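You operate a simulated robot arm through the tools that you are given. There is no shell and no other tool. Be economical: measure what you need, move in short steps, check, and stop when the job is done.

You are at the controls of a simulated two-armed robot. One attempt, no reset.

Task
Hold the small tub still, sponge the grime off its floor, then tip the jug into it.
Fine: all of the jug's water; sponge and jug back in their places. Spill under 10 ml, drop nothing. Set down upright: clear jug. What is to be rubbed or washed off counts as gone when no trace of it is left.

Only the result counts: the job must be done as asked and must still hold three seconds after the hand-in. Knocking over, shifting, dropping, spilling or breaking anything else fails it.

Robot
Two 7-joint arms with two-finger parallel grippers on one trunk, on a base that drives. Base frame: it is fixed to the floor where the robot stands at the start and does not move with it; the origin is under the middle of the robot, x ahead of it, y to its left, z up. Readings come in mm, rad, newtons and seconds.
The left shoulder is at the start at [70, 163, 1195], the right one opposite. With the tool pointing down near the work surface each hand reaches from about 100 to 800 mm from the robot's upright axis, wherever it stands, measured 20 degrees to its own side. Places, roughly: pink-bristle brush (15x6x5 cm) [800, 0, 800]. Payload 3.43 kg a hand.
The tool frame of a hand sits at the grasp point between the pads (the TCP): z along the fingers, y along the line on which they close. The tips reach 34 mm beyond it. Largest opening 128 mm; finger width 24, thickness 12; the body of the gripper, 48 by 130 mm, starts 96 mm behind the TCP.
Orientation is that of the tool frame in the base frame, as a unit quaternion [w, x, y, z]. With the fingers straight down and closing along the base's y, the tool's x points along the base's -x, its y along +y and its z along -z.

Tools
- The arms move only by the tool jog_arm. It takes "left_plan", "right_plan" or both (then of equal length, played together; a hand with none holds still); each is a list of rows, each a list of 6 numbers: the shift along the tool's x, y, z in mm, then the turn, a rotation vector about the tool's x, y, z in rad. In form: [[x, y, z, wx, wy, wz], ...]. A call has 1 to 20 rows; each row shifts and turns the commanded pose from where the row before left it, along the tool's axes as they then stand. "left_jaw" and "right_jaw" are, for a hand that has rows, the closure in counts, from 0 (fully open) to 255 (shut), set as the call begins (left out, the last holds). A row lasts 0.2 s, in which the tool goes at most 50 mm and 0.15 rad; a call with a longer step from one row to the next is refused whole, and so is a gripper value outside its range. Where a pose cannot be reached the arm comes as near as it can. A force on the tool above 40 N (or 10 N above the force at the start of the call, whichever is more), or a blocked arm, ends the call early, and 0.2 s more pass. The fingers move at their own pace (about 153 mm/s each) and stop on an object; they squeeze with about 22 N. The grip force told is the motor's: it shows also when the fingers shut on nothing. Time passes only in rows, and 0.2 s behind the last, so rows that do not move let the fingers close. It gives the time, the measured TCP pose, the force on the tool (base axes), the opening and the grip force at its end, in the units of the frame above (readings bear some noise), with the torque about the TCP (base axes, N m) and any sound that the robot's microphone picked up.
- Cameras (640 x 400 px; columns grow to the right, rows downward): "scene" is now at [131, 20.6, 1405.1]; the picture's right is [0.24, -0.97, 0.00], its down [-0.71, -0.18, -0.68] and it looks along [0.66, 0.17, -0.73] (base axes); focal length 279 px, centre (320, 200). "left" rides on the left gripper at [76, 11, -160] in its tool frame; the picture's right is [-0.15, 0.99, 0.00], its down [-0.88, -0.13, -0.46] and it looks along [-0.45, -0.07, 0.89] (tool axes); focal length 234 px, centre (320, 200). "right" rides on the right gripper at [76, -11, -160] in its tool frame; the picture's right is [0.15, 0.99, 0.00], its down [-0.88, 0.13, -0.46] and it looks along [-0.45, 0.07, 0.89] (tool axes); focal length 234 px, centre (320, 200).
- grab_frame(camera): a new picture of that camera. No time passes.
- lift_body(by): slides the trunk up (or, below 0, down) by that many mm; the arms and the scene camera ride with it, the base frame stays. It gives what a move gives, with no picture.
- drive_base(legs): drives the robot by 1 to 6 legs, each [ahead, left, turn to the left] in mm, mm and rad, along the robot's own axes; the way and the turn of a leg run together, so that a leg with both is an arc; at most 1500 mm and 3.142 rad a leg. The arms and the cameras ride along, it lands a little off, and it stops where it bumps. It gives what a move gives.
- pan_tilt(pan, tilt): turns the head with the scene camera to pan (to the left, within 1.501 rad either way) and tilt (down, from -0.506 to 1.204), counted from straight ahead of the robot. It gives what a move gives.
- pixel_to_xyz(camera, pixels): for up to 12 pixels [column, row] of the newest picture of that camera ("zoom" is the newest enlarged one), the place [x, y, z] in the base frame of the surface seen there, good to about 2 mm. No time passes.
- zoom(camera, box): a new picture of the part [left, top, right, bottom] of that camera's present view, enlarged. No time passes.
- job_done(): hands the job in; it is judged then, once.

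Go step by step. Measure first, check grasps and placings, and put right what went wrong. The budget is 80 turns and 70 pictures, counting those below and the enlarged ones. Unless the task says otherwise, let go and move clear before handing in, and close with one line.

The tools are called as name(argument=value, ...) on one line, values as JSON. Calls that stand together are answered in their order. jog_arm: Moves the arms, as the interface text tells. Its arguments: {"type":"object","properties":{"left_plan":{"type":"array"},"left_jaw":{"type":"number"},"right_plan":{"type":"array"},"right_jaw":{"type":"number"}},"required":[]} The other tools are called the same way: lift_body (by) slides the trunk up or down; drive_base (legs) drives the base; pan_tilt (pan, tilt) turns the head that bears the scene camera; grab_frame (camera) takes a picture; pixel_to_xyz (camera, pixels) gives the place of the surface under pixels of a picture; zoom (camera, box) takes an enlarged picture of a part of a camera's view; job_done () hands the job in.

At the start:

```text
t: 0.0
left_tcp_pos: [458.5, 251.8, 1127.0]
left_orientation: [0.0, -0.001, 1.0, -0.001]
left_force: [-0.6, -0.8, -0.2]
left_torque: [0.0, 0.01, 0.03]
left_width: 127.9
left_gripper_force: 0.1
right_tcp_pos: [507.9, -115.2, 1130.0]
right_orientation: [-0.001, 0.0, 1.0, 0.0]
right_force: [-1.0, -0.9, -0.2]
right_torque: [-0.05, 0.01, 0.0]
right_width: 128.1
right_gripper_force: 0.0
trunk travel left (down, up): [-675.0, 265.0]
robot x, y, heading: [-1.1, 2.6, 0.001]
head pan, tilt: [0.246, 0.817]
```

scene: 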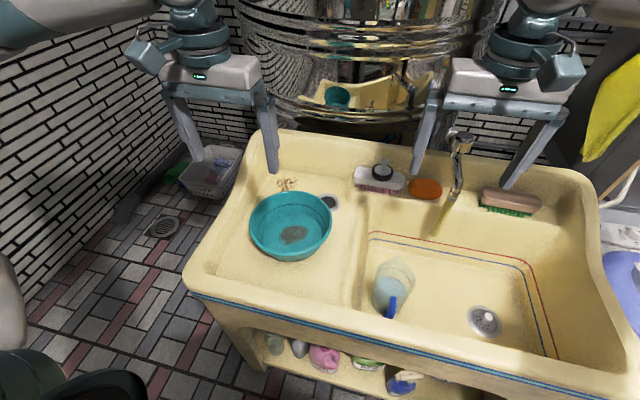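
right: 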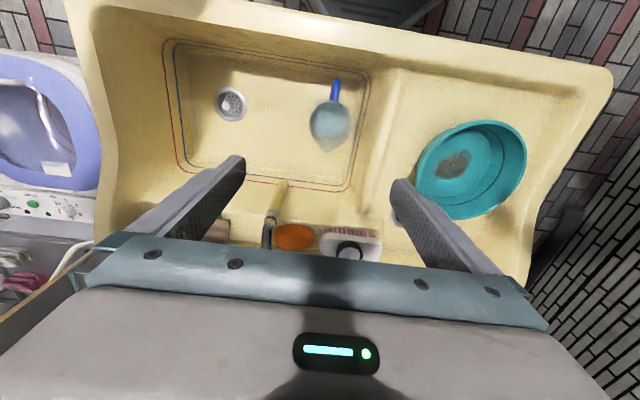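
left: 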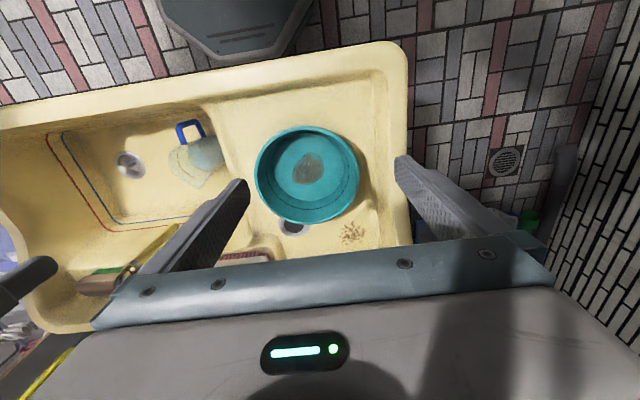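

The scene shows the teal tub at (291,225) with grime at (293,235), a clear jug with a blue handle at (393,285), and an orange object at (425,188) that is probably the sponge. I'll enlarge these and measure them.

zoom(camera="scene", box=[340, 120, 560, 330])

zoom(camera="scene", box=[230, 160, 370, 270])

pixel_to_xyz(camera="scene", pixels=[[425, 188], [409, 187], [441, 187], [425, 180], [425, 197], [393, 285], [393, 310], [395, 260], [293, 235], [250, 225], [331, 220], [291, 260]])

pixel_to_xyz(camera="scene", pixels=[[291, 192], [280, 240], [308, 230], [293, 228], [293, 243], [378, 185], [460, 140], [440, 230], [363, 250], [230, 240], [380, 300], [450, 300]])

```text
1.90 times, centred on (450, 225) of scene
```

zoom: 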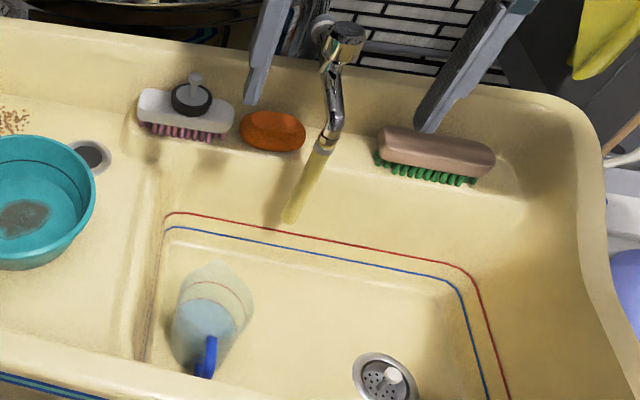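

```text
3.64 times, centred on (300, 215) of scene
```

zoom: 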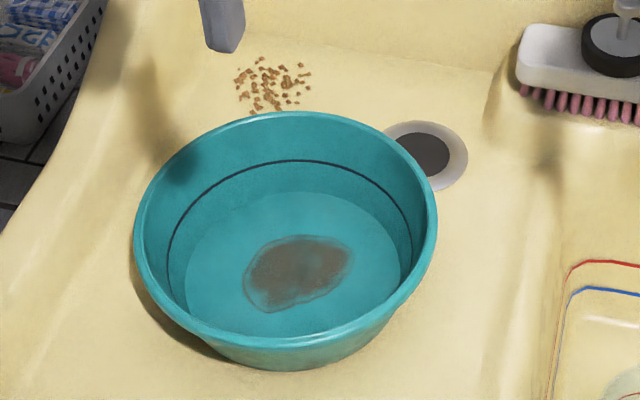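

```text
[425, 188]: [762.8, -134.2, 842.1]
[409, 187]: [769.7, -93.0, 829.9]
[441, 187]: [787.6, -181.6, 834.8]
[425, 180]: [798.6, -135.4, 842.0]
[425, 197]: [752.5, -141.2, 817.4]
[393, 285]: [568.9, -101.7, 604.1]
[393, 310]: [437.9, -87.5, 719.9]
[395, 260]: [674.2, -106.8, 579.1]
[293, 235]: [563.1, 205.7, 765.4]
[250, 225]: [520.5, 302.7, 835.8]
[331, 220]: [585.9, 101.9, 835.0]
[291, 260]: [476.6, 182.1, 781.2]
```

```text
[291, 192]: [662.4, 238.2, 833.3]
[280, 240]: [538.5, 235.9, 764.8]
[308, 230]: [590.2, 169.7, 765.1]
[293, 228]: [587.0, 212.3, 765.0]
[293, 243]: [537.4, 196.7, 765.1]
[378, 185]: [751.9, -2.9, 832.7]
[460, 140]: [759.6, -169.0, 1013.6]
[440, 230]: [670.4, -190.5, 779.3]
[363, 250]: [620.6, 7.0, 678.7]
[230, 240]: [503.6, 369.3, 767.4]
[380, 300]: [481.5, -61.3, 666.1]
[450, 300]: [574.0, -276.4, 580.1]
```

The orange sponge sits at about [775,-137,842] beside the tap, and the jug stands in the deep basin with its handle toward the robot. I'll measure the jug from the wrist cameras.

zoom(camera="right", box=[200, 50, 400, 260])

zoom(camera="left", box=[100, 90, 260, 220])

pixel_to_xyz(camera="right", pixels=[[336, 82], [336, 98], [330, 110], [330, 125], [312, 120], [349, 120], [330, 150], [275, 240], [293, 236], [312, 236], [293, 226], [293, 247]])

pixel_to_xyz(camera="left", pixels=[[178, 130], [188, 123], [200, 125], [205, 138], [195, 160], [215, 150], [176, 155], [195, 187], [220, 160]])

```text
1.90 times, centred on (300, 155) of right
```

zoom: 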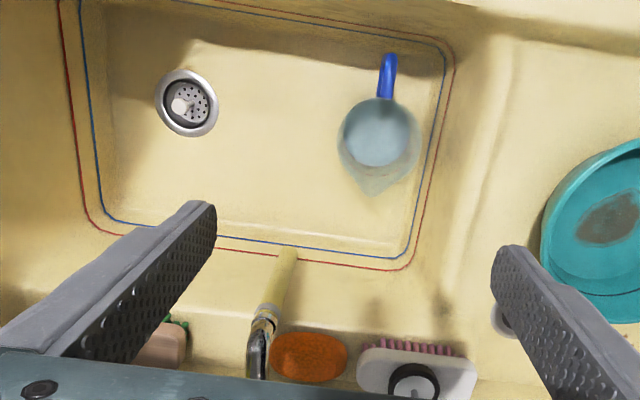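

```text
3.08 times, centred on (180, 155) of left
```

zoom: 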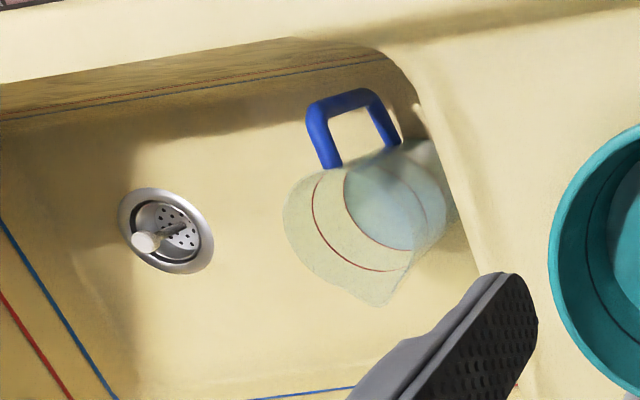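

```text
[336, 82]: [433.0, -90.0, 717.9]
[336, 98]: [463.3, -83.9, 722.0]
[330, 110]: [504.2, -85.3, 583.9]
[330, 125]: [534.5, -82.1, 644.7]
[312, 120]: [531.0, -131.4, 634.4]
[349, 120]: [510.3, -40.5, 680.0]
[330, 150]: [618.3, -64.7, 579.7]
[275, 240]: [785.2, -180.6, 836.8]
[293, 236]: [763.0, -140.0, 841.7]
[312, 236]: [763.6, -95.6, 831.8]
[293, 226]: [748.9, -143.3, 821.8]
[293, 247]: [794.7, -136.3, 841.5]
```

```text
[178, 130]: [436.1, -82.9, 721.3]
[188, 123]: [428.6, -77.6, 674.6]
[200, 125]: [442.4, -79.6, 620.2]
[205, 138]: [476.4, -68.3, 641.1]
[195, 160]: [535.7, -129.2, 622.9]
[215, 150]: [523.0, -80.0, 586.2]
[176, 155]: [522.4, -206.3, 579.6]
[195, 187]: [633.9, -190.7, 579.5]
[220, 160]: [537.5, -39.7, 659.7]
```

The jug's blue handle bar stands at x≈432, y≈-85, with its top at z≈721 and the spout pointing +x. Next I need the clearances around the sponge (back wall, tap), the front rim, and the tub. I'll turn the head to the sponge.

pan_tilt(pan=-0.15, tilt=0.75)

grab_frame(camera="scene")

```text
t: 0.9
left_tcp_pos: [458.7, 250.9, 1127.1]
left_orientation: [0.0, -0.001, 1.0, -0.001]
left_force: [0.0, -0.2, -0.2]
left_torque: [-0.03, -0.02, 0.02]
left_width: 127.9
left_gripper_force: 0.0
right_tcp_pos: [509.1, -115.5, 1129.5]
right_orientation: [0.001, 0.0, 1.0, 0.0]
right_force: [0.0, 0.0, -0.4]
right_torque: [0.02, -0.03, 0.0]
right_width: 128.3
right_gripper_force: 0.2
trunk travel left (down, up): [-675.0, 265.0]
robot x, y, heading: [-1.1, -0.0, -0.0]
head pan, tilt: [-0.15, 0.75]
```

```text
62 pictures are left
```

scene: 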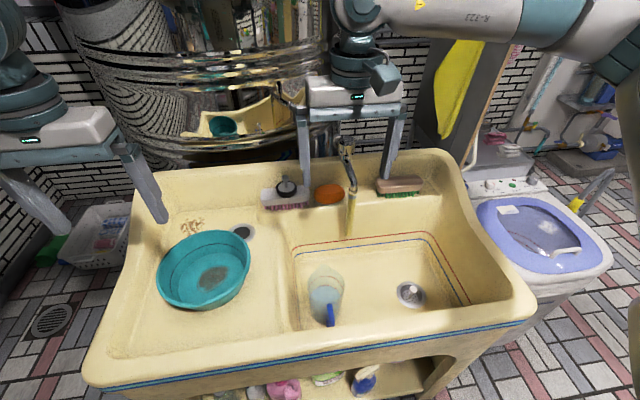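

zoom(camera="scene", box=[250, 130, 430, 245])

pixel_to_xyz(camera="scene", pixels=[[329, 176], [315, 212], [341, 206], [350, 192], [349, 180], [346, 160], [350, 234], [316, 195], [312, 190], [344, 195], [360, 195], [330, 184]])

pixel_to_xyz(camera="scene", pixels=[[329, 170], [329, 165], [330, 330], [330, 340], [330, 350], [200, 350], [200, 365], [200, 330], [360, 320], [308, 310], [270, 300], [330, 322]])

```text
3.48 times, centred on (340, 188) of scene
```

zoom: 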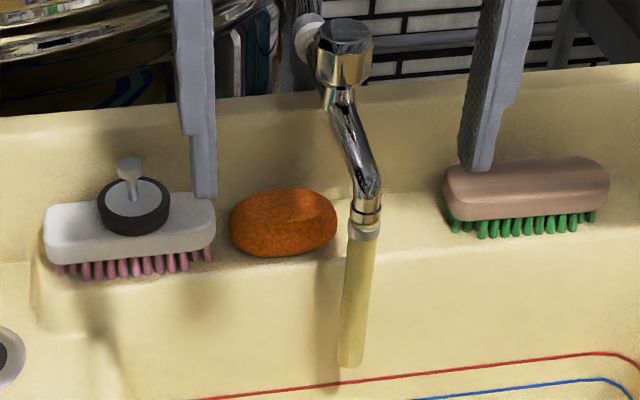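

```text
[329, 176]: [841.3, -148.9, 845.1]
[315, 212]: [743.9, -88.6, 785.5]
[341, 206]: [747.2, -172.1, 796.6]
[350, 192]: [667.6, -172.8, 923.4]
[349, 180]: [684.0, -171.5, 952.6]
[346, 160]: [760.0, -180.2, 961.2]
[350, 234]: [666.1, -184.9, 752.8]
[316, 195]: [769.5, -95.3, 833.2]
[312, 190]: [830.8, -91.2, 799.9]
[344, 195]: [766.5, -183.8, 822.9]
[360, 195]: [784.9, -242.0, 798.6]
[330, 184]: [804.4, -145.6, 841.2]
```

```text
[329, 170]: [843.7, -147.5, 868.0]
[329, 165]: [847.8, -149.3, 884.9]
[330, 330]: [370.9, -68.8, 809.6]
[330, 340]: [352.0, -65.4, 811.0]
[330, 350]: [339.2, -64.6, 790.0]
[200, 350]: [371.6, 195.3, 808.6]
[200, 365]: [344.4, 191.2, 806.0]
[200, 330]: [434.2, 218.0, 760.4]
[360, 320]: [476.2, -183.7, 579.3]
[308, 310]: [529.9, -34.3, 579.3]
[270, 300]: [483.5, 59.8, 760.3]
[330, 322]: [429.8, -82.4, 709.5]
```

The sponge spans x≈750–810, y≈-93…-183 and z≈799–842, with a wall behind it at x≈835–841 and the tap at y≈-175. The right hand will take it closing along x at y≈-121. The left hand will hold the tub's near rim, tilted outward. I'll pre-position both.

jog_arm(right_plan=[[0, 0, 0, 0, 0, 0.1428], [0, 0, 0, 0, 0, 0.1428], [0, 0, 0, 0, 0, 0.1428], [0, 0, 0, 0, 0, 0.1428], [0, 0, 0, 0, 0, 0.1428], [0, 0, 0, 0, 0, 0.1428], [0, 0, 0, 0, 0, 0.1428], [0, 0, 0, 0, 0, 0.1428], [0, 0, 0, 0, 0, 0.1428], [0, 0, 0, 0, 0, 0.1428], [0, 0, 0, 0, 0, 0.1428], [-0.8, 38.5, 16, 0, 0, 0], [-0.8, 38.5, 16, 0, 0, 0], [-0.8, 38.5, 16, 0, 0, 0], [-0.8, 38.5, 16, 0, 0, 0], [-0.8, 38.5, 16, 0, 0, 0], [-0.8, 38.5, 16, 0, 0, 0], [-0.8, 38.5, 16, 0, 0, 0]], right_jaw=98, left_plan=[[0, 0, 0, 0, 0, 0.1428], [0, 0, 0, 0, 0, 0.1428], [0, 0, 0, 0, 0, 0.1428], [0, 0, 0, 0, 0, 0.1428], [0, 0, 0, 0, 0, 0.1428], [0, 0, 0, 0, 0, 0.1428], [0, 0, 0, 0, 0, 0.1428], [0, 0, 0, 0, 0, 0.1428], [0, 0, 0, 0, 0, 0.1428], [0, 0, 0, 0, 0, 0.1428], [0, 0, 0, 0, 0, 0.1428], [0, 0, 0, -0.122, 0, 0], [0, 0, 0, -0.122, 0, 0], [0, 0, 0, -0.122, 0, 0], [0, 0, 0, -0.122, 0, 0], [0, 0, 0, -0.122, 0, 0], [0, 0, 0, 0, 0, 0], [0, 0, 0, 0, 0, 0]], left_jaw=165)

grab_frame(camera="right")

grab_frame(camera="left")

```text
t: 4.7
left_tcp_pos: [484.3, 252.7, 1139.8]
left_orientation: [0.213, 0.674, 0.676, 0.211]
left_force: [-0.1, 0.1, -0.1]
left_torque: [-0.06, -0.04, -0.02]
left_width: 45.2
left_gripper_force: 0.1
left hand out of reach, approached as far as the arm can: row 16
right_tcp_pos: [779.4, -119.5, 1015.8]
right_orientation: [-0.001, 0.706, 0.708, -0.001]
right_force: [0.5, 0.3, 0.2]
right_torque: [-0.03, 0.02, 0.0]
right_width: 78.9
right_gripper_force: 0.1
trunk travel left (down, up): [-675.0, 265.0]
robot x, y, heading: [2.6, -0.5, -0.002]
head pan, tilt: [-0.15, 0.75]
```

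```text
60 pictures are left
```

right: 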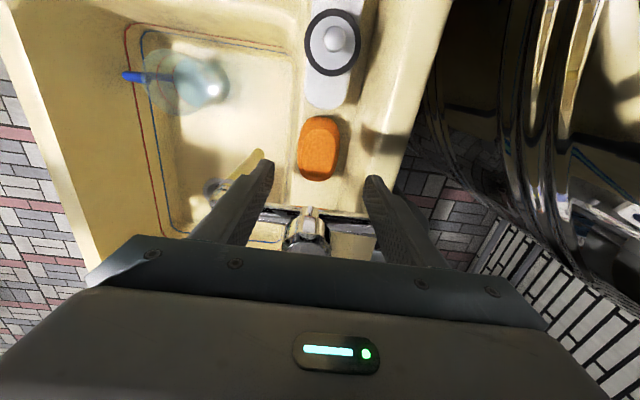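

```text
59 pictures are left
```

left: 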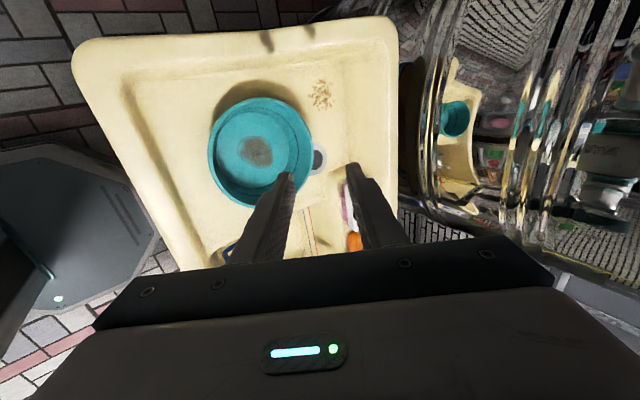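

Both hands are pre-posed. In the right view the sponge is at (318,148) between the fingertips, and the tap top is at (305,230), beyond the hand on the -y side. I'll measure the sponge and tap edges.

pixel_to_xyz(camera="right", pixels=[[300, 148], [336, 148], [318, 118], [318, 178], [318, 148], [345, 148], [365, 140], [305, 212], [305, 230], [290, 235], [325, 235], [255, 155]])

zoom(camera="right", box=[240, 90, 400, 260])

pixel_to_xyz(camera="left", pixels=[[208, 150], [213, 170], [262, 97], [312, 150], [222, 120], [262, 204], [240, 150], [274, 150], [257, 135], [257, 168], [216, 150], [300, 185]])

```text
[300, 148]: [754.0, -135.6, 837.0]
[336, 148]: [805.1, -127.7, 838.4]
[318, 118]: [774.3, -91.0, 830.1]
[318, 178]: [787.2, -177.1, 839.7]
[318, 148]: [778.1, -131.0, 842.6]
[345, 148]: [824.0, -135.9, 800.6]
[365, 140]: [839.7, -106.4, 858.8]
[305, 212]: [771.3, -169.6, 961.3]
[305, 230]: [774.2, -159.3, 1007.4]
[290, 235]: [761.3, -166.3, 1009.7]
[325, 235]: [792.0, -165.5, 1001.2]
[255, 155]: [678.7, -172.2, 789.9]
```

```text
2.35 times, centred on (320, 175) of right
```

zoom: 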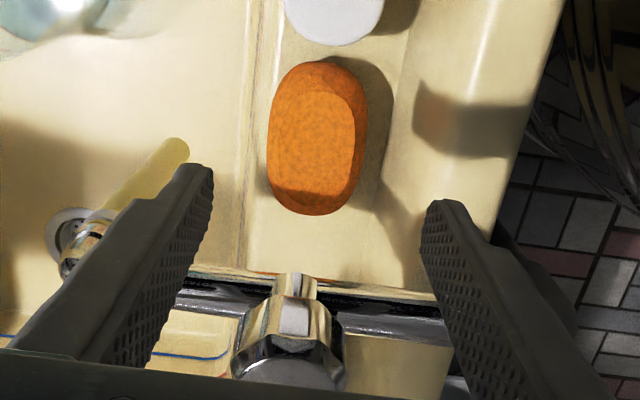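

```text
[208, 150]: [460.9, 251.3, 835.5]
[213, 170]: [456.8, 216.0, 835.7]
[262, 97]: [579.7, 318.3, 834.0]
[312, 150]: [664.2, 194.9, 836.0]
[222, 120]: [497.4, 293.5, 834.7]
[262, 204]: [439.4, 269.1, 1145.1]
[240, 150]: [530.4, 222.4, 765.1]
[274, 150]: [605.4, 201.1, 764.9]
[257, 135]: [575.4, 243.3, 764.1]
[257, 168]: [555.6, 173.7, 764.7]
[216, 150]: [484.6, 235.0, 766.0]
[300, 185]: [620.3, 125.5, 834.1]
```

The sponge is 55 mm wide, centred at x≈779.5, and the tap knob comes no nearer than y=-159, so the descent is clear. I'll narrow the jaw to about 70 mm and go down to z≈847.

jog_arm(right_plan=[[0, 0, 0, 0, 0, 0], [1, 0, 34, 0, 0, 0], [1, 0, 34, 0, 0, 0], [0, 0, 34, 0, 0, 0], [0, 0, 34, 0, 0, 0], [0, 0, 33, 0, 0, 0]], right_jaw=116)

grab_frame(camera="right")

```text
t: 6.1
left_tcp_pos: [483.4, 254.8, 1140.3]
left_orientation: [0.213, 0.674, 0.676, 0.21]
left_force: [-0.2, -0.2, 0.6]
left_torque: [-0.02, -0.01, -0.01]
left_width: 45.2
left_gripper_force: 0.1
right_tcp_pos: [777.8, -115.4, 847.0]
right_orientation: [0.0, 0.706, 0.708, -0.001]
right_force: [-0.3, 12.0, -1.7]
right_torque: [-1.65, -0.08, -0.04]
right_width: 69.6
right_gripper_force: 0.1
trunk travel left (down, up): [-675.0, 265.0]
robot x, y, heading: [0.7, 2.5, 0.0]
head pan, tilt: [-0.15, 0.75]
```

```text
57 pictures are left
```

right: 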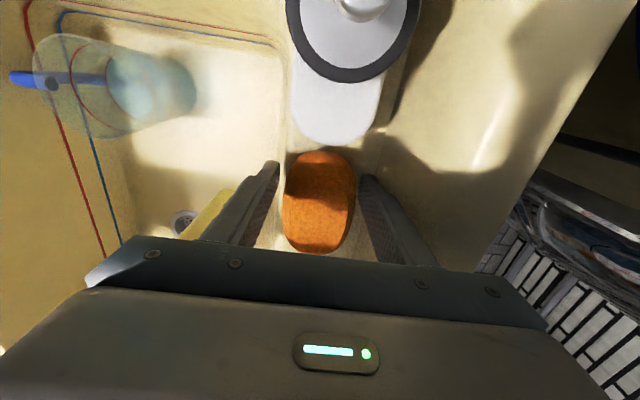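

The right hand reads 12 N along +y with torque implying contact at z≈984: the gripper body is touching the tap knob. I'll ease off 10 mm toward +y.

jog_arm(right_plan=[[5, 0, 0, 0, 0, 0], [5, 0, 0, 0, 0, 0], [0, 0, 0, 0, 0, 0]])

zoom(camera="scene", box=[250, 90, 430, 245])

```text
t: 6.9
left_tcp_pos: [483.8, 252.1, 1140.4]
left_orientation: [0.212, 0.674, 0.676, 0.211]
left_force: [-0.7, 0.6, 1.3]
left_torque: [0.02, -0.04, 0.02]
left_width: 45.1
left_gripper_force: 0.0
right_tcp_pos: [777.6, -110.3, 847.2]
right_orientation: [0.0, 0.708, 0.706, 0.0]
right_force: [0.3, -0.7, 0.4]
right_torque: [0.01, -0.01, -0.03]
right_width: 69.7
right_gripper_force: 0.0
trunk travel left (down, up): [-675.0, 265.0]
robot x, y, heading: [-2.3, -0.0, -0.0]
head pan, tilt: [-0.15, 0.75]
```

```text
2.58 times, centred on (340, 168) of scene
```

zoom: 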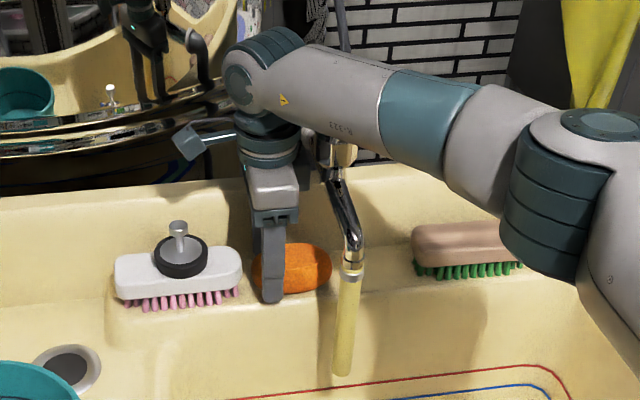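

Contact is gone at y=-110, but that would grip the sponge near its end. Tilting 0.2 rad lets the body lean away from the tap while the fingertips move to the sponge's middle. I'll do that, checking force.

jog_arm(right_plan=[[0, 0, 0, 0, -0.1, 0], [0, 0, 0, 0, -0.1, 0], [-7.8, 0, 1.6, 0, 0, 0], [-7.8, 0, 1.6, 0, 0, 0], [0, 0, 0, 0, 0, 0]])

grab_frame(camera="right")

```text
t: 8.1
left_tcp_pos: [484.1, 253.1, 1140.9]
left_orientation: [0.213, 0.674, 0.675, 0.211]
left_force: [0.7, -0.1, -0.1]
left_torque: [-0.03, 0.03, 0.03]
left_width: 45.1
left_gripper_force: 0.0
right_tcp_pos: [778.1, -125.0, 848.7]
right_orientation: [0.071, 0.704, 0.704, -0.071]
right_force: [0.4, 0.5, -0.6]
right_torque: [0.01, 0.03, 0.01]
right_width: 69.6
right_gripper_force: 0.1
trunk travel left (down, up): [-675.0, 265.0]
robot x, y, heading: [0.8, 0.3, 0.002]
head pan, tilt: [-0.15, 0.75]
```

```text
55 pictures are left
```

right: 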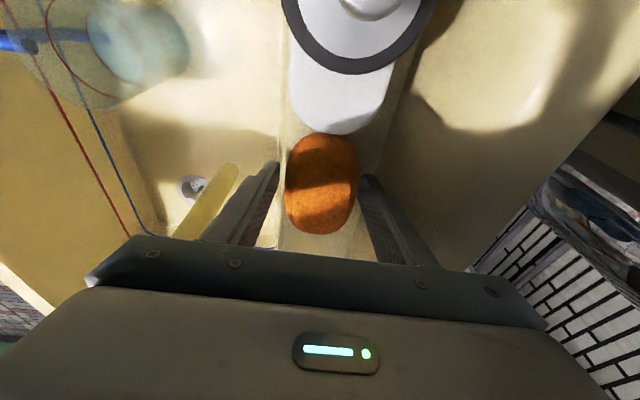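

No contact, and the pads straddle the sponge's middle. I'll close, then lift a little to check the grasp.

jog_arm(right_plan=[[0, 0, 0, 0, 0, 0], [0, 0, 0, 0, 0, 0], [0, 0, 0, 0, 0, 0], [0, 0, 0, 0, 0, 0]], right_jaw=255)

```text
t: 9.1
left_tcp_pos: [482.7, 252.3, 1140.6]
left_orientation: [0.212, 0.674, 0.676, 0.211]
left_force: [-0.6, 0.1, 0.0]
left_torque: [0.02, 0.0, -0.01]
left_width: 45.2
left_gripper_force: 0.0
right_tcp_pos: [779.0, -124.8, 848.4]
right_orientation: [0.071, 0.704, 0.703, -0.071]
right_force: [0.0, -0.5, 1.1]
right_torque: [-0.03, 0.03, 0.04]
right_width: 62.3
right_gripper_force: 22.0
trunk travel left (down, up): [-675.0, 265.0]
robot x, y, heading: [2.0, -0.4, 0.0]
head pan, tilt: [-0.15, 0.75]
```

The sponge is gripped (62 mm, 22 N). I'll lift it away along the tool axis while the left hand moves to its pre-hold spot at the tub's near rim.

jog_arm(right_plan=[[0, 0, -20, 0, 0, 0], [0, 0, -30, 0, 0, 0], [0, 0, -40, 0, 0, 0], [0, 0, -40, 0, 0, 0], [0, 0, -20, 0, 0, 0], [0, 0, 0, 0, 0, 0]], left_plan=[[-7.25, -33.4, 28.4, 0, 0, 0], [-7.25, -33.4, 28.4, 0, 0, 0], [-7.25, -33.4, 28.4, 0, 0, 0], [-7.25, -33.4, 28.4, 0, 0, 0], [-7.25, -33.4, 28.4, 0, 0, 0], [-7.25, -33.4, 28.4, 0, 0, 0]])

grab_frame(camera="right")

grab_frame(camera="left")

```text
t: 10.5
left_tcp_pos: [499.6, 210.6, 900.2]
left_orientation: [0.213, 0.673, 0.676, 0.212]
left_force: [-1.7, -0.3, 0.9]
left_torque: [-0.03, 0.0, 0.03]
left_width: 45.1
left_gripper_force: 0.1
left hand out of reach, approached as far as the arm can: row 1, 2, 3, 4, 5
right_tcp_pos: [779.4, -94.6, 993.7]
right_orientation: [0.071, 0.703, 0.704, -0.071]
right_force: [-0.4, 0.2, -0.1]
right_torque: [-0.06, 0.01, 0.01]
right_width: 62.5
right_gripper_force: 21.7
trunk travel left (down, up): [-675.0, 265.0]
robot x, y, heading: [4.4, -2.2, -0.001]
head pan, tilt: [-0.15, 0.75]
```

```text
54 pictures are left
```

right: 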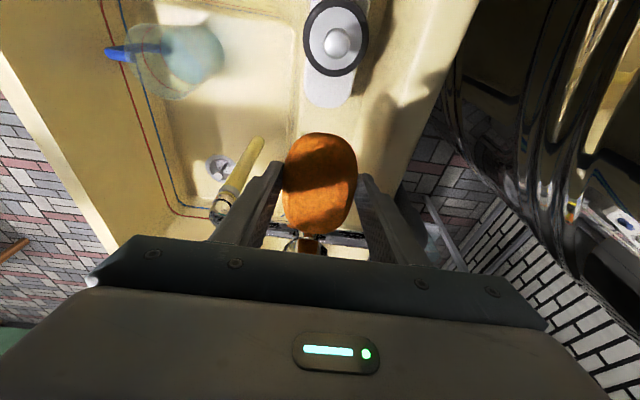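

```text
53 pictures are left
```

left: 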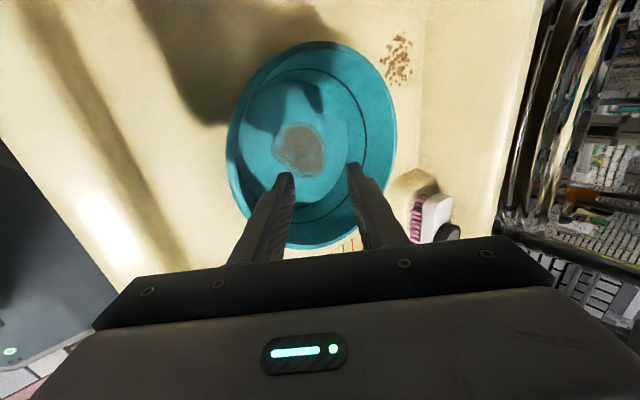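

The sponge is held (62.5 mm). The left hand can't get back to x≈417 because it's too close to the robot, stopping at x≈500. I'll move the right hand clear of the tap and back the base off 150 mm.

jog_arm(right_plan=[[30, 0, -19.7, 0, 0, 0], [30, 0, -19.7, 0, 0, 0], [30, 0, -19.7, 0, 0, 0]])

drive_base(legs=[[-150, 0, 0]])

jog_arm(left_plan=[[0, 0, 0, 0, 0, 0]], right_plan=[[0, 0, 0, 0, 0, 0]])

grab_frame(camera="scene")

```text
t: 11.3
left_tcp_pos: [499.2, 211.0, 901.5]
left_orientation: [0.214, 0.673, 0.675, 0.211]
left_force: [1.1, 0.2, -0.4]
left_torque: [-0.05, 0.0, -0.02]
left_width: 45.3
left_gripper_force: 0.0
right_tcp_pos: [775.9, 7.3, 1034.8]
right_orientation: [0.072, 0.704, 0.703, -0.071]
right_force: [0.4, 0.1, -0.4]
right_torque: [-0.05, -0.01, 0.02]
right_width: 62.4
right_gripper_force: 21.6
trunk travel left (down, up): [-675.0, 265.0]
robot x, y, heading: [1.4, -1.5, 0.0]
head pan, tilt: [-0.15, 0.75]
```

```text
t: 12.6
left_tcp_pos: [349.3, 209.3, 900.0]
left_orientation: [0.213, 0.674, 0.675, 0.211]
left_force: [0.0, 0.4, -0.2]
left_torque: [-0.02, -0.01, -0.01]
left_width: 45.5
left_gripper_force: 0.1
right_tcp_pos: [626.1, 5.7, 1034.7]
right_orientation: [0.069, 0.704, 0.703, -0.07]
right_force: [0.6, 0.1, 0.2]
right_torque: [0.02, 0.0, 0.0]
right_width: 62.1
right_gripper_force: 21.9
trunk travel left (down, up): [-675.0, 265.0]
robot x, y, heading: [-148.5, 0.2, -0.004]
head pan, tilt: [-0.15, 0.75]
```

```text
t: 13.0
left_tcp_pos: [350.2, 209.7, 900.0]
left_orientation: [0.212, 0.674, 0.675, 0.212]
left_force: [0.4, -0.4, -0.4]
left_torque: [0.01, 0.02, -0.03]
left_width: 45.4
left_gripper_force: 0.1
right_tcp_pos: [626.7, 5.1, 1034.5]
right_orientation: [0.069, 0.704, 0.703, -0.071]
right_force: [0.6, 0.1, 1.0]
right_torque: [0.02, 0.0, 0.03]
right_width: 62.5
right_gripper_force: 22.5
trunk travel left (down, up): [-675.0, 265.0]
robot x, y, heading: [-149.9, -1.7, -0.0]
head pan, tilt: [-0.15, 0.75]
```

```text
52 pictures are left
```

scene: 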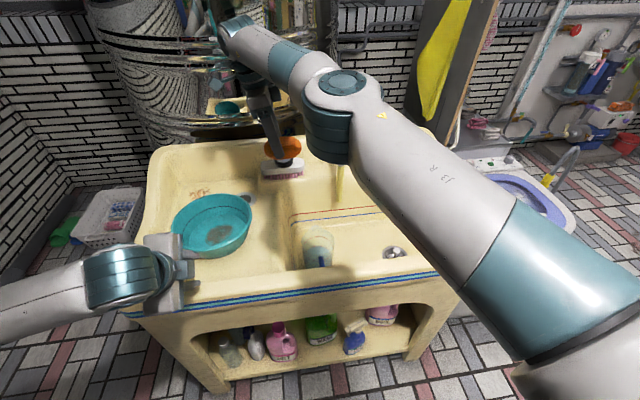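

The base is back 150 mm and the left TCP is at [350,210,900]. I'll advance it to just short of straddling the near rim and look.

jog_arm(left_plan=[[0, 23.4, 25, 0, 0, 0], [0, 23.4, 25, 0, 0, 0], [0, 0, 15, 0, 0, 0], [0, 0, 15, 0, 0, 0]])

grab_frame(camera="left")

```text
t: 14.0
left_tcp_pos: [434.4, 210.5, 860.3]
left_orientation: [0.213, 0.674, 0.675, 0.211]
left_force: [1.1, -0.5, -0.9]
left_torque: [0.02, 0.02, -0.01]
left_width: 45.0
left_gripper_force: 0.2
right_tcp_pos: [626.7, 4.9, 1033.8]
right_orientation: [0.069, 0.704, 0.704, -0.07]
right_force: [0.1, 0.5, 0.8]
right_torque: [-0.01, 0.02, -0.03]
right_width: 62.3
right_gripper_force: 22.3
trunk travel left (down, up): [-675.0, 265.0]
robot x, y, heading: [-152.9, 0.5, 0.002]
head pan, tilt: [-0.15, 0.75]
```

```text
51 pictures are left
```

left: 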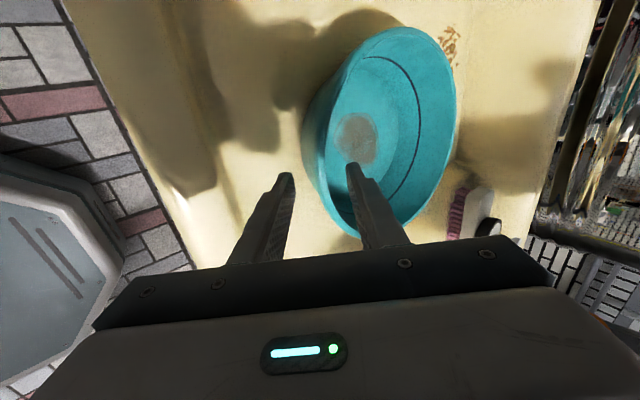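

pixel_to_xyz(camera="left", pixels=[[324, 180], [328, 200], [322, 160], [334, 190], [318, 190], [318, 180], [312, 170], [340, 205], [455, 100], [385, 30], [326, 110], [345, 225]])

zoom(camera="left", box=[240, 120, 420, 240])

```text
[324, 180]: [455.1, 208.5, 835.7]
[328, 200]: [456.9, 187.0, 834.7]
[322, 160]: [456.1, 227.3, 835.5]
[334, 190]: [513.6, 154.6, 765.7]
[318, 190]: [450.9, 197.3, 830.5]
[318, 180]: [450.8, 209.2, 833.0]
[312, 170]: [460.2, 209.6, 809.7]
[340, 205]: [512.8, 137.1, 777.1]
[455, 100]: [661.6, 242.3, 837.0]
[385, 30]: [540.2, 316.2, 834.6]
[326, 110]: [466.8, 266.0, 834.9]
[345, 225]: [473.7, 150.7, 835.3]
```

```text
3.33 times, centred on (330, 180) of left
```

zoom: 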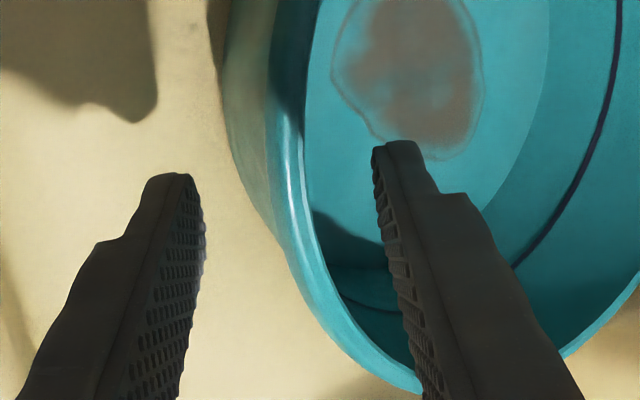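

The near rim centreline is at about [454,208,835], and the outer wall slopes in below it (x=460 at z=810). I'll reduce the tilt slightly to match the wall and lower the fingers over it, still open.

jog_arm(left_plan=[[0, 0.0, 0, 0.12, 0, 0], [0, 2.8, 14, 0, 0, 0], [0, 0, 14, 0, 0, 0], [0, 0, 14, 0, 0, 0], [0, 0, 0, 0, 0, 0]])

zoom(camera="left", box=[220, 80, 440, 240])

```text
t: 15.2
left_tcp_pos: [454.6, 210.3, 824.5]
left_orientation: [0.171, 0.685, 0.687, 0.17]
left_force: [1.0, 0.3, -0.1]
left_torque: [-0.03, 0.0, -0.01]
left_width: 45.4
left_gripper_force: 0.0
right_tcp_pos: [626.7, 5.5, 1035.0]
right_orientation: [0.07, 0.704, 0.703, -0.069]
right_force: [-0.5, -0.5, 0.2]
right_torque: [-0.02, 0.0, -0.02]
right_width: 62.5
right_gripper_force: 22.5
trunk travel left (down, up): [-675.0, 265.0]
robot x, y, heading: [-152.8, 2.4, -0.0]
head pan, tilt: [-0.15, 0.75]
```

```text
2.50 times, centred on (330, 160) of left
```

zoom: 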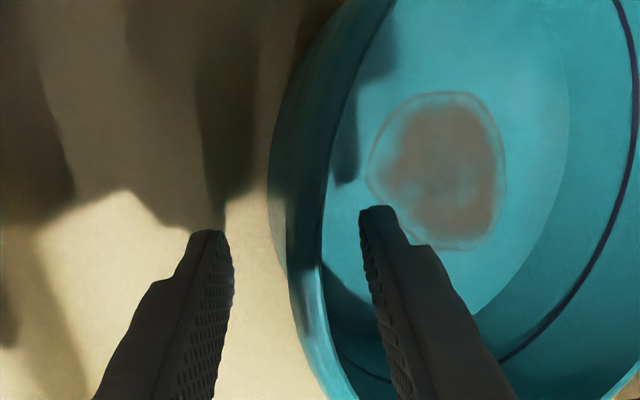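

Force is zero and the wall lies within about 2 mm of the pad mid-plane. I'll nudge 1.5 mm and close.

jog_arm(left_plan=[[0, 1.5, 0, 0, 0, 0], [0, 0, 0, 0, 0, 0], [0, 0, 0, 0, 0, 0], [0, 0, 0, 0, 0, 0]], left_jaw=255)

grab_frame(camera="left")

```text
t: 16.2
left_tcp_pos: [456.9, 210.8, 823.8]
left_orientation: [0.171, 0.685, 0.687, 0.172]
left_force: [0.7, 0.0, -0.4]
left_torque: [0.01, 0.13, 0.02]
left_width: 5.7
left_gripper_force: 21.9
right_tcp_pos: [627.0, 5.3, 1034.9]
right_orientation: [0.071, 0.703, 0.704, -0.071]
right_force: [-0.6, 0.4, 0.6]
right_torque: [0.02, -0.01, 0.02]
right_width: 62.7
right_gripper_force: 21.9
trunk travel left (down, up): [-675.0, 265.0]
robot x, y, heading: [-151.6, 1.8, -0.002]
head pan, tilt: [-0.15, 0.75]
```

```text
48 pictures are left
```

left: 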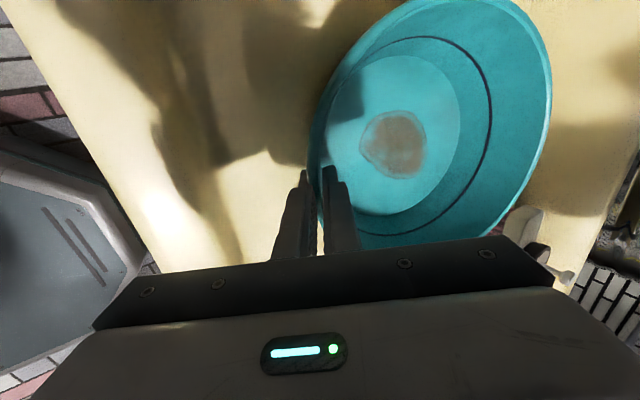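

The tub wall is held (5.7 mm, 22 N, low force). I'll measure the grime extents and floor edge.

pixel_to_xyz(camera="left", pixels=[[358, 145], [428, 145], [393, 110], [393, 180], [393, 145], [456, 120], [395, 58], [385, 213], [335, 130], [412, 178], [370, 125], [415, 120]])

```text
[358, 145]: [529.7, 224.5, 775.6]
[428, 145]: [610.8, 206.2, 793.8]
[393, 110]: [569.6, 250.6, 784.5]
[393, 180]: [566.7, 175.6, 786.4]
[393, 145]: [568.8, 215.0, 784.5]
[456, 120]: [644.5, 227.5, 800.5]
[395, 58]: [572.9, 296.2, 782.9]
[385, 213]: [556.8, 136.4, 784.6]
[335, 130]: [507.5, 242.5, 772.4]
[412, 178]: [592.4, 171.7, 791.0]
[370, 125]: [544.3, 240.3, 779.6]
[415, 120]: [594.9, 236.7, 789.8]
```

Gripping has tipped the tub: its floor now runs from z=772 at x=507 to z=800 at x=644, about 0.2 rad. I'll rotate the left hand back by that much about the rim to set it level, watching forces.

jog_arm(left_plan=[[0, 1.1, 0, 0.05, 0, 0], [0, 1.1, 0, 0.05, 0, 0], [0, 1.1, 0, 0.05, 0, 0], [0, 1.1, 0, 0.04, 0, 0], [0, 0, 0, 0, 0, 0]])

grab_frame(camera="left")

pixel_to_xyz(camera="left", pixels=[[350, 100], [360, 60], [360, 140], [400, 100], [440, 100], [380, 170], [340, 120], [300, 60], [270, 60], [420, 140], [250, 150], [540, 120]])

```text
t: 17.4
left_tcp_pos: [459.1, 210.3, 827.6]
left_orientation: [0.107, 0.698, 0.701, 0.104]
left_force: [0.4, 0.2, 0.2]
left_torque: [0.09, 0.04, 0.0]
left_width: 6.0
left_gripper_force: 22.0
right_tcp_pos: [625.7, 5.2, 1034.4]
right_orientation: [0.072, 0.703, 0.704, -0.071]
right_force: [0.4, -0.3, -0.6]
right_torque: [0.01, -0.02, 0.01]
right_width: 62.4
right_gripper_force: 21.8
trunk travel left (down, up): [-675.0, 265.0]
robot x, y, heading: [-151.0, 1.5, -0.002]
head pan, tilt: [-0.15, 0.75]
```

```text
47 pictures are left
```

left: 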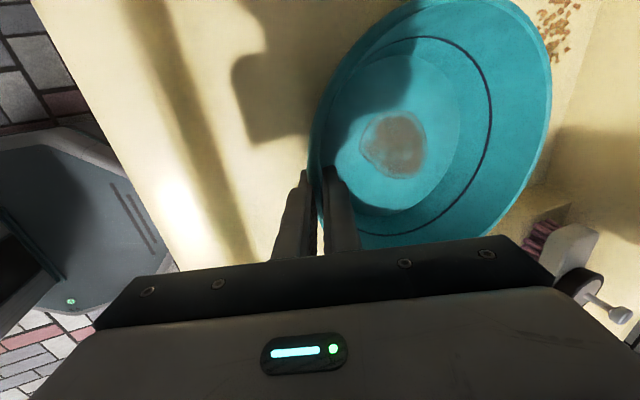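

```text
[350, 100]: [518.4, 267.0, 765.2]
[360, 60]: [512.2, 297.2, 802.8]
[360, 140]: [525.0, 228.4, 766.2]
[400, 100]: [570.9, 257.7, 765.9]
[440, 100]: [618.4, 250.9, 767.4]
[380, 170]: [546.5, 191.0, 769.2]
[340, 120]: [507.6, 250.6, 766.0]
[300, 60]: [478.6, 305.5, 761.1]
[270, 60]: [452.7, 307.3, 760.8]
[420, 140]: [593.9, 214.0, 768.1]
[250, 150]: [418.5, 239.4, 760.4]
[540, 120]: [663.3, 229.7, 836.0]
```

The tub is almost level, with a small roll (right side about 3 mm high) and about 2 mm of lift. I'll trim that out and move the right hand over the tub with a further 90° yaw, so its body stays clear of the left hand.

jog_arm(left_plan=[[0, 0, 0, 0.008, 0.024, 0.008], [0, 0, 0, 0.007, 0.024, 0.007], [0, -0.4, 1.2, 0, 0, 0], [0, 0, 0, 0, 0, 0], [0, 0, 0, 0, 0, 0], [0, 0, 0, 0, 0, 0], [0, 0, 0, 0, 0, 0], [0, 0, 0, 0, 0, 0], [0, 0, 0, 0, 0, 0], [0, 0, 0, 0, 0, 0], [0, 0, 0, 0, 0, 0]], right_plan=[[0, 0, 0, -0.0284, 0, 0.14], [0, 0, 0, -0.0284, 0, 0.14], [0, 0, 0, -0.0284, 0, 0.14], [0, 0, 0, -0.0284, 0, 0.14], [0, 0, 0, -0.0284, 0, 0.14], [0, 0, 0, -0.0284, 0, 0.14], [0, 0, 0, -0.0284, 0, 0.14], [0, 0, 0, -0.0284, 0, 0.14], [0, 0, 0, -0.0284, 0, 0.14], [0, 0, 0, -0.0284, 0, 0.14], [0, 0, 0, -0.0284, 0, 0.14]])

grab_frame(camera="right")

grab_frame(camera="scene")

```text
t: 19.8
left_tcp_pos: [460.3, 208.8, 826.9]
left_orientation: [0.083, 0.701, 0.699, 0.117]
left_force: [-0.7, -0.6, 7.4]
left_torque: [-0.63, -0.43, -0.1]
left_width: 6.1
left_gripper_force: 22.6
right_tcp_pos: [627.0, 5.9, 1035.3]
right_orientation: [0.199, 0.975, 0.019, 0.099]
right_force: [-0.2, -1.0, 0.1]
right_torque: [0.0, 0.06, 0.03]
right_width: 62.4
right_gripper_force: 22.2
trunk travel left (down, up): [-675.0, 265.0]
robot x, y, heading: [-148.8, 0.0, -0.003]
head pan, tilt: [-0.15, 0.75]
```

```text
46 pictures are left
```

right: 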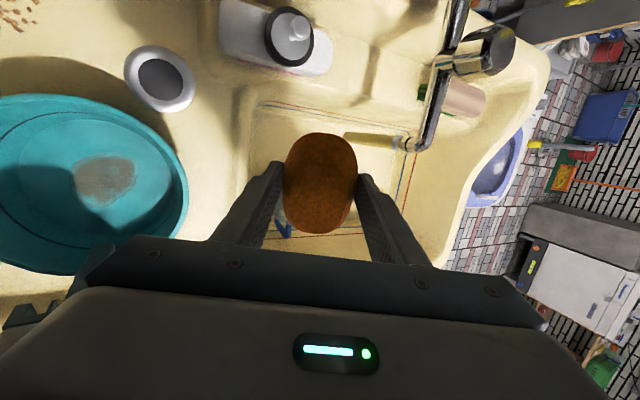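

```text
45 pictures are left
```

scene: 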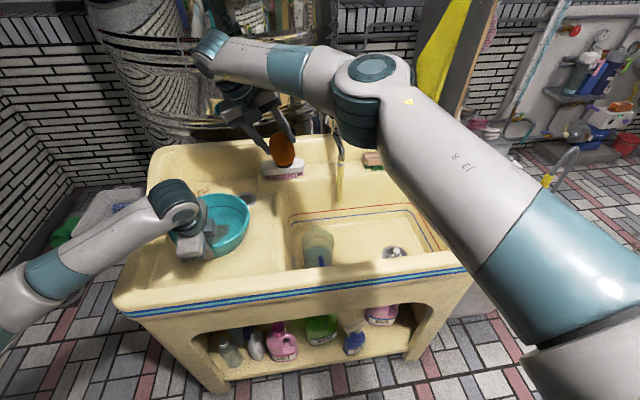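

My yaw correction had the wrong sign, leaving the right hand tilted more than intended. I'll fix that rotation first, then move over the tub at height.

jog_arm(right_plan=[[0, 0, 0, 0.1013, -0.0993, -0.0005], [0, 0, 0, 0.1013, -0.0993, -0.0005], [0, 0, 0, 0.1013, -0.0993, -0.0005], [0, 0, 0, 0.1013, -0.0993, -0.0005], [-9, -40.6, 9, 0, 0, 0], [-9, -40.6, 9, 0, 0, 0], [-9, -40.6, 9, 0, 0, 0], [-9, -40.6, 9, 0, 0, 0], [-9, -40.6, 9, 0, 0, 0], [0, 0, 0, 0, 0, 0]])

grab_frame(camera="right")

grab_frame(camera="left")

pixel_to_xyz(camera="left", pixels=[[350, 100], [360, 140], [400, 100], [440, 100], [380, 170], [340, 120], [420, 140], [375, 115], [400, 175]])

```text
t: 21.9
left_tcp_pos: [461.0, 217.4, 827.3]
left_orientation: [0.078, 0.696, 0.704, 0.121]
left_force: [-8.9, 19.6, 8.4]
left_torque: [-3.03, -1.05, 0.24]
left_width: 5.7
left_gripper_force: 22.2
right_tcp_pos: [526.1, 160.0, 996.5]
right_orientation: [0.009, 0.996, -0.012, -0.092]
right_force: [4.5, -18.6, 0.1]
right_torque: [-0.4, -0.07, 0.6]
right_width: 62.4
right_gripper_force: 21.9
right hand out of reach, approached as far as the arm can: row 3, 4, 5, 6, 7, 8, 9
trunk travel left (down, up): [-675.0, 265.0]
robot x, y, heading: [-150.9, -0.7, 0.001]
head pan, tilt: [-0.15, 0.75]
stopped in row 10 (left hand): the force on the tool passed its limit (the readings are from after the stop); the commanded pose is now the measured one
```

```text
44 pictures are left
```

right: 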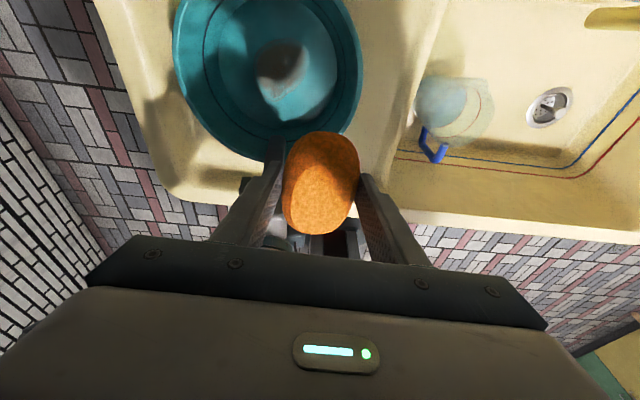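

```text
43 pictures are left
```

left: 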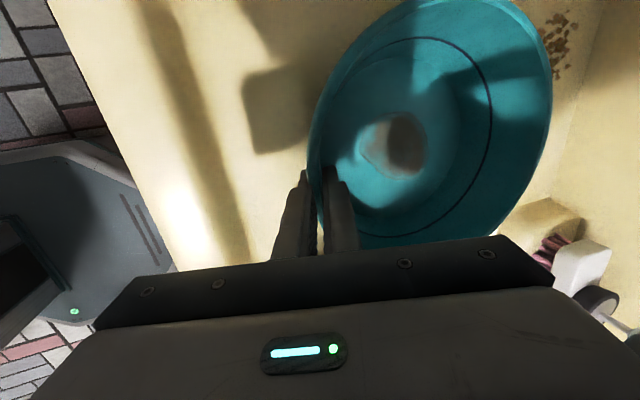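

```text
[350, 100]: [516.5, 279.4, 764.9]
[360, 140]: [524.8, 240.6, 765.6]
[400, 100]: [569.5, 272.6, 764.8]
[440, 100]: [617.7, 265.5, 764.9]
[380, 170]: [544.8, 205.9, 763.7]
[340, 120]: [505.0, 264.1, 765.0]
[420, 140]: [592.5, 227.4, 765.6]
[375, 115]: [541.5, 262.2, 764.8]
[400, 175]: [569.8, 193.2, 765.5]
```

The hands touched: the right hand ran out of reach, pulled back to [526,160], and pushed the left hand and tub about 8 mm toward +y. The tub floor is level at z=765. I'll separate the hands and slide the tub back 8 mm with the left.

jog_arm(right_plan=[[0, 33, -5, 0, 0, 0], [0, 33, -10, 0, 0, 0], [0, 33, -10, 0, 0, 0], [0, 33, -10, 0, 0, 0], [0, 0, 0, 0, 0, 0]], left_plan=[[0, 0, 0, 0, 0, 0], [-3, 0, 0, 0, 0, 0], [-3, 0, 0, 0, 0, 0], [-2.5, 0, 0, 0, 0, 0], [0, 0, 0, 0, 0, 0]])

grab_frame(camera="left")

pixel_to_xyz(camera="left", pixels=[[350, 100], [440, 100], [380, 170], [400, 175], [420, 140], [358, 145], [428, 145], [393, 110], [393, 180], [393, 145], [544, 60], [320, 120]])

```text
t: 23.1
left_tcp_pos: [460.3, 205.3, 826.6]
left_orientation: [0.082, 0.698, 0.702, 0.119]
left_force: [0.1, -1.0, 15.3]
left_torque: [0.05, -0.35, 0.05]
left_width: 6.0
left_gripper_force: 22.2
right_tcp_pos: [526.5, 30.9, 1036.0]
right_orientation: [0.006, 0.996, -0.009, -0.091]
right_force: [0.2, 0.2, 0.0]
right_torque: [-0.02, 0.02, 0.0]
right_width: 62.2
right_gripper_force: 21.7
trunk travel left (down, up): [-675.0, 265.0]
robot x, y, heading: [-152.6, 3.4, -0.001]
head pan, tilt: [-0.15, 0.75]
```

```text
42 pictures are left
```

left: 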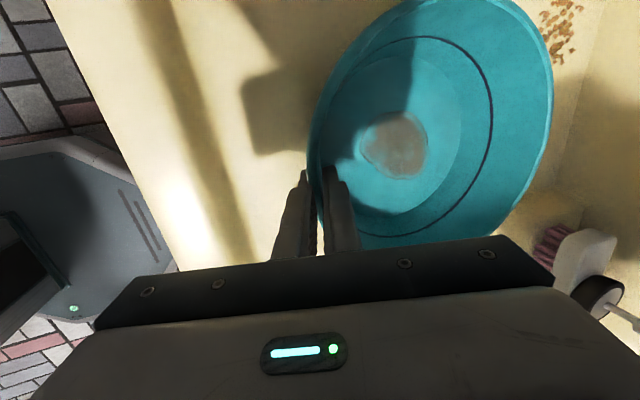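

```text
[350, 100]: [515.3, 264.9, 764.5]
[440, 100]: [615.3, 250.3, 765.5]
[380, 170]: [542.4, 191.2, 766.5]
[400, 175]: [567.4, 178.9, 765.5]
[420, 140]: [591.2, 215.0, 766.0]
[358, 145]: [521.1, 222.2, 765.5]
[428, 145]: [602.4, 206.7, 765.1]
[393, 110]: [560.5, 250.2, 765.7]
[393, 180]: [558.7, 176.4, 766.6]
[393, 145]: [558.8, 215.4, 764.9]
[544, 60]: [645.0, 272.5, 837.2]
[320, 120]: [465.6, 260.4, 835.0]
```

The tub is level (floor 765) and back in place, with the grime centred at about [561,213]. The right arm needs to be nearer the tub, so I'll release the left hand, back it out, and drive the base left 150 mm and forward 40 mm.

jog_arm(left_plan=[[0, 0.2, -0.6, 0, 0, 0], [0, 0, 0, 0, 0, 0]])

jog_arm(left_plan=[[0, 0, 0, 0, 0, 0], [0, 0, 0, 0, 0, 0], [0, 0, -15, 0, 0, 0], [0, 0, -25, 0, 0, 0], [0, 0, -40, 0, 0, 0], [0, 0, -40, 0, 0, 0], [0, 0, -40, 0, 0, 0]], left_jaw=165)

drive_base(legs=[[0, 150, 0], [40, 0, 0]])

grab_frame(camera="scene")

```text
t: 23.7
left_tcp_pos: [459.1, 204.9, 826.9]
left_orientation: [0.079, 0.698, 0.701, 0.119]
left_force: [0.4, -2.1, 12.9]
left_torque: [-0.5, -0.37, -0.03]
left_width: 6.2
left_gripper_force: 21.9
right_tcp_pos: [526.7, 30.4, 1034.9]
right_orientation: [0.006, 0.996, -0.009, -0.094]
right_force: [-0.3, 0.1, 0.0]
right_torque: [-0.03, 0.01, 0.01]
right_width: 61.9
right_gripper_force: 21.9
trunk travel left (down, up): [-675.0, 265.0]
robot x, y, heading: [-149.7, 1.3, -0.002]
head pan, tilt: [-0.15, 0.75]
```

```text
t: 25.3
left_tcp_pos: [415.5, 196.6, 980.7]
left_orientation: [0.079, 0.698, 0.702, 0.119]
left_force: [0.6, -0.3, 0.3]
left_torque: [-0.02, -0.04, 0.01]
left_width: 45.2
left_gripper_force: 0.0
right_tcp_pos: [527.0, 30.5, 1033.0]
right_orientation: [0.006, 0.996, -0.01, -0.093]
right_force: [0.3, -0.1, 0.7]
right_torque: [0.0, 0.01, 0.0]
right_width: 61.8
right_gripper_force: 21.9
trunk travel left (down, up): [-675.0, 265.0]
robot x, y, heading: [-148.4, 0.7, 0.003]
head pan, tilt: [-0.15, 0.75]
```

```text
t: 27.1
left_tcp_pos: [453.2, 347.0, 981.4]
left_orientation: [0.079, 0.699, 0.701, 0.12]
left_force: [-0.6, 0.0, -0.5]
left_torque: [0.03, 0.0, 0.0]
left_width: 45.0
left_gripper_force: 0.1
right_tcp_pos: [566.0, 180.2, 1034.7]
right_orientation: [0.006, 0.996, -0.009, -0.093]
right_force: [-0.4, -0.4, -0.4]
right_torque: [0.01, -0.02, 0.0]
right_width: 62.2
right_gripper_force: 22.1
trunk travel left (down, up): [-675.0, 265.0]
robot x, y, heading: [-111.5, 149.5, 0.003]
head pan, tilt: [-0.15, 0.75]
```

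```text
41 pictures are left
```

scene: 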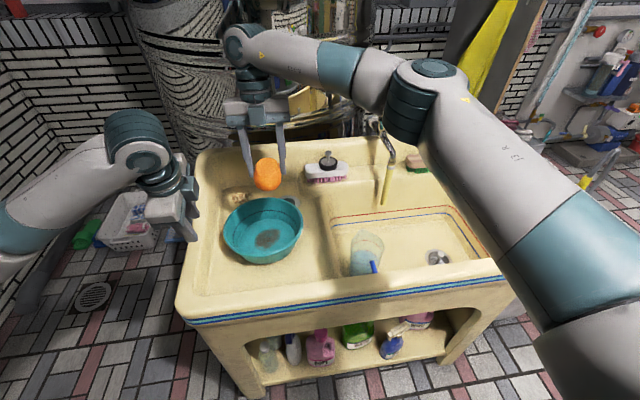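

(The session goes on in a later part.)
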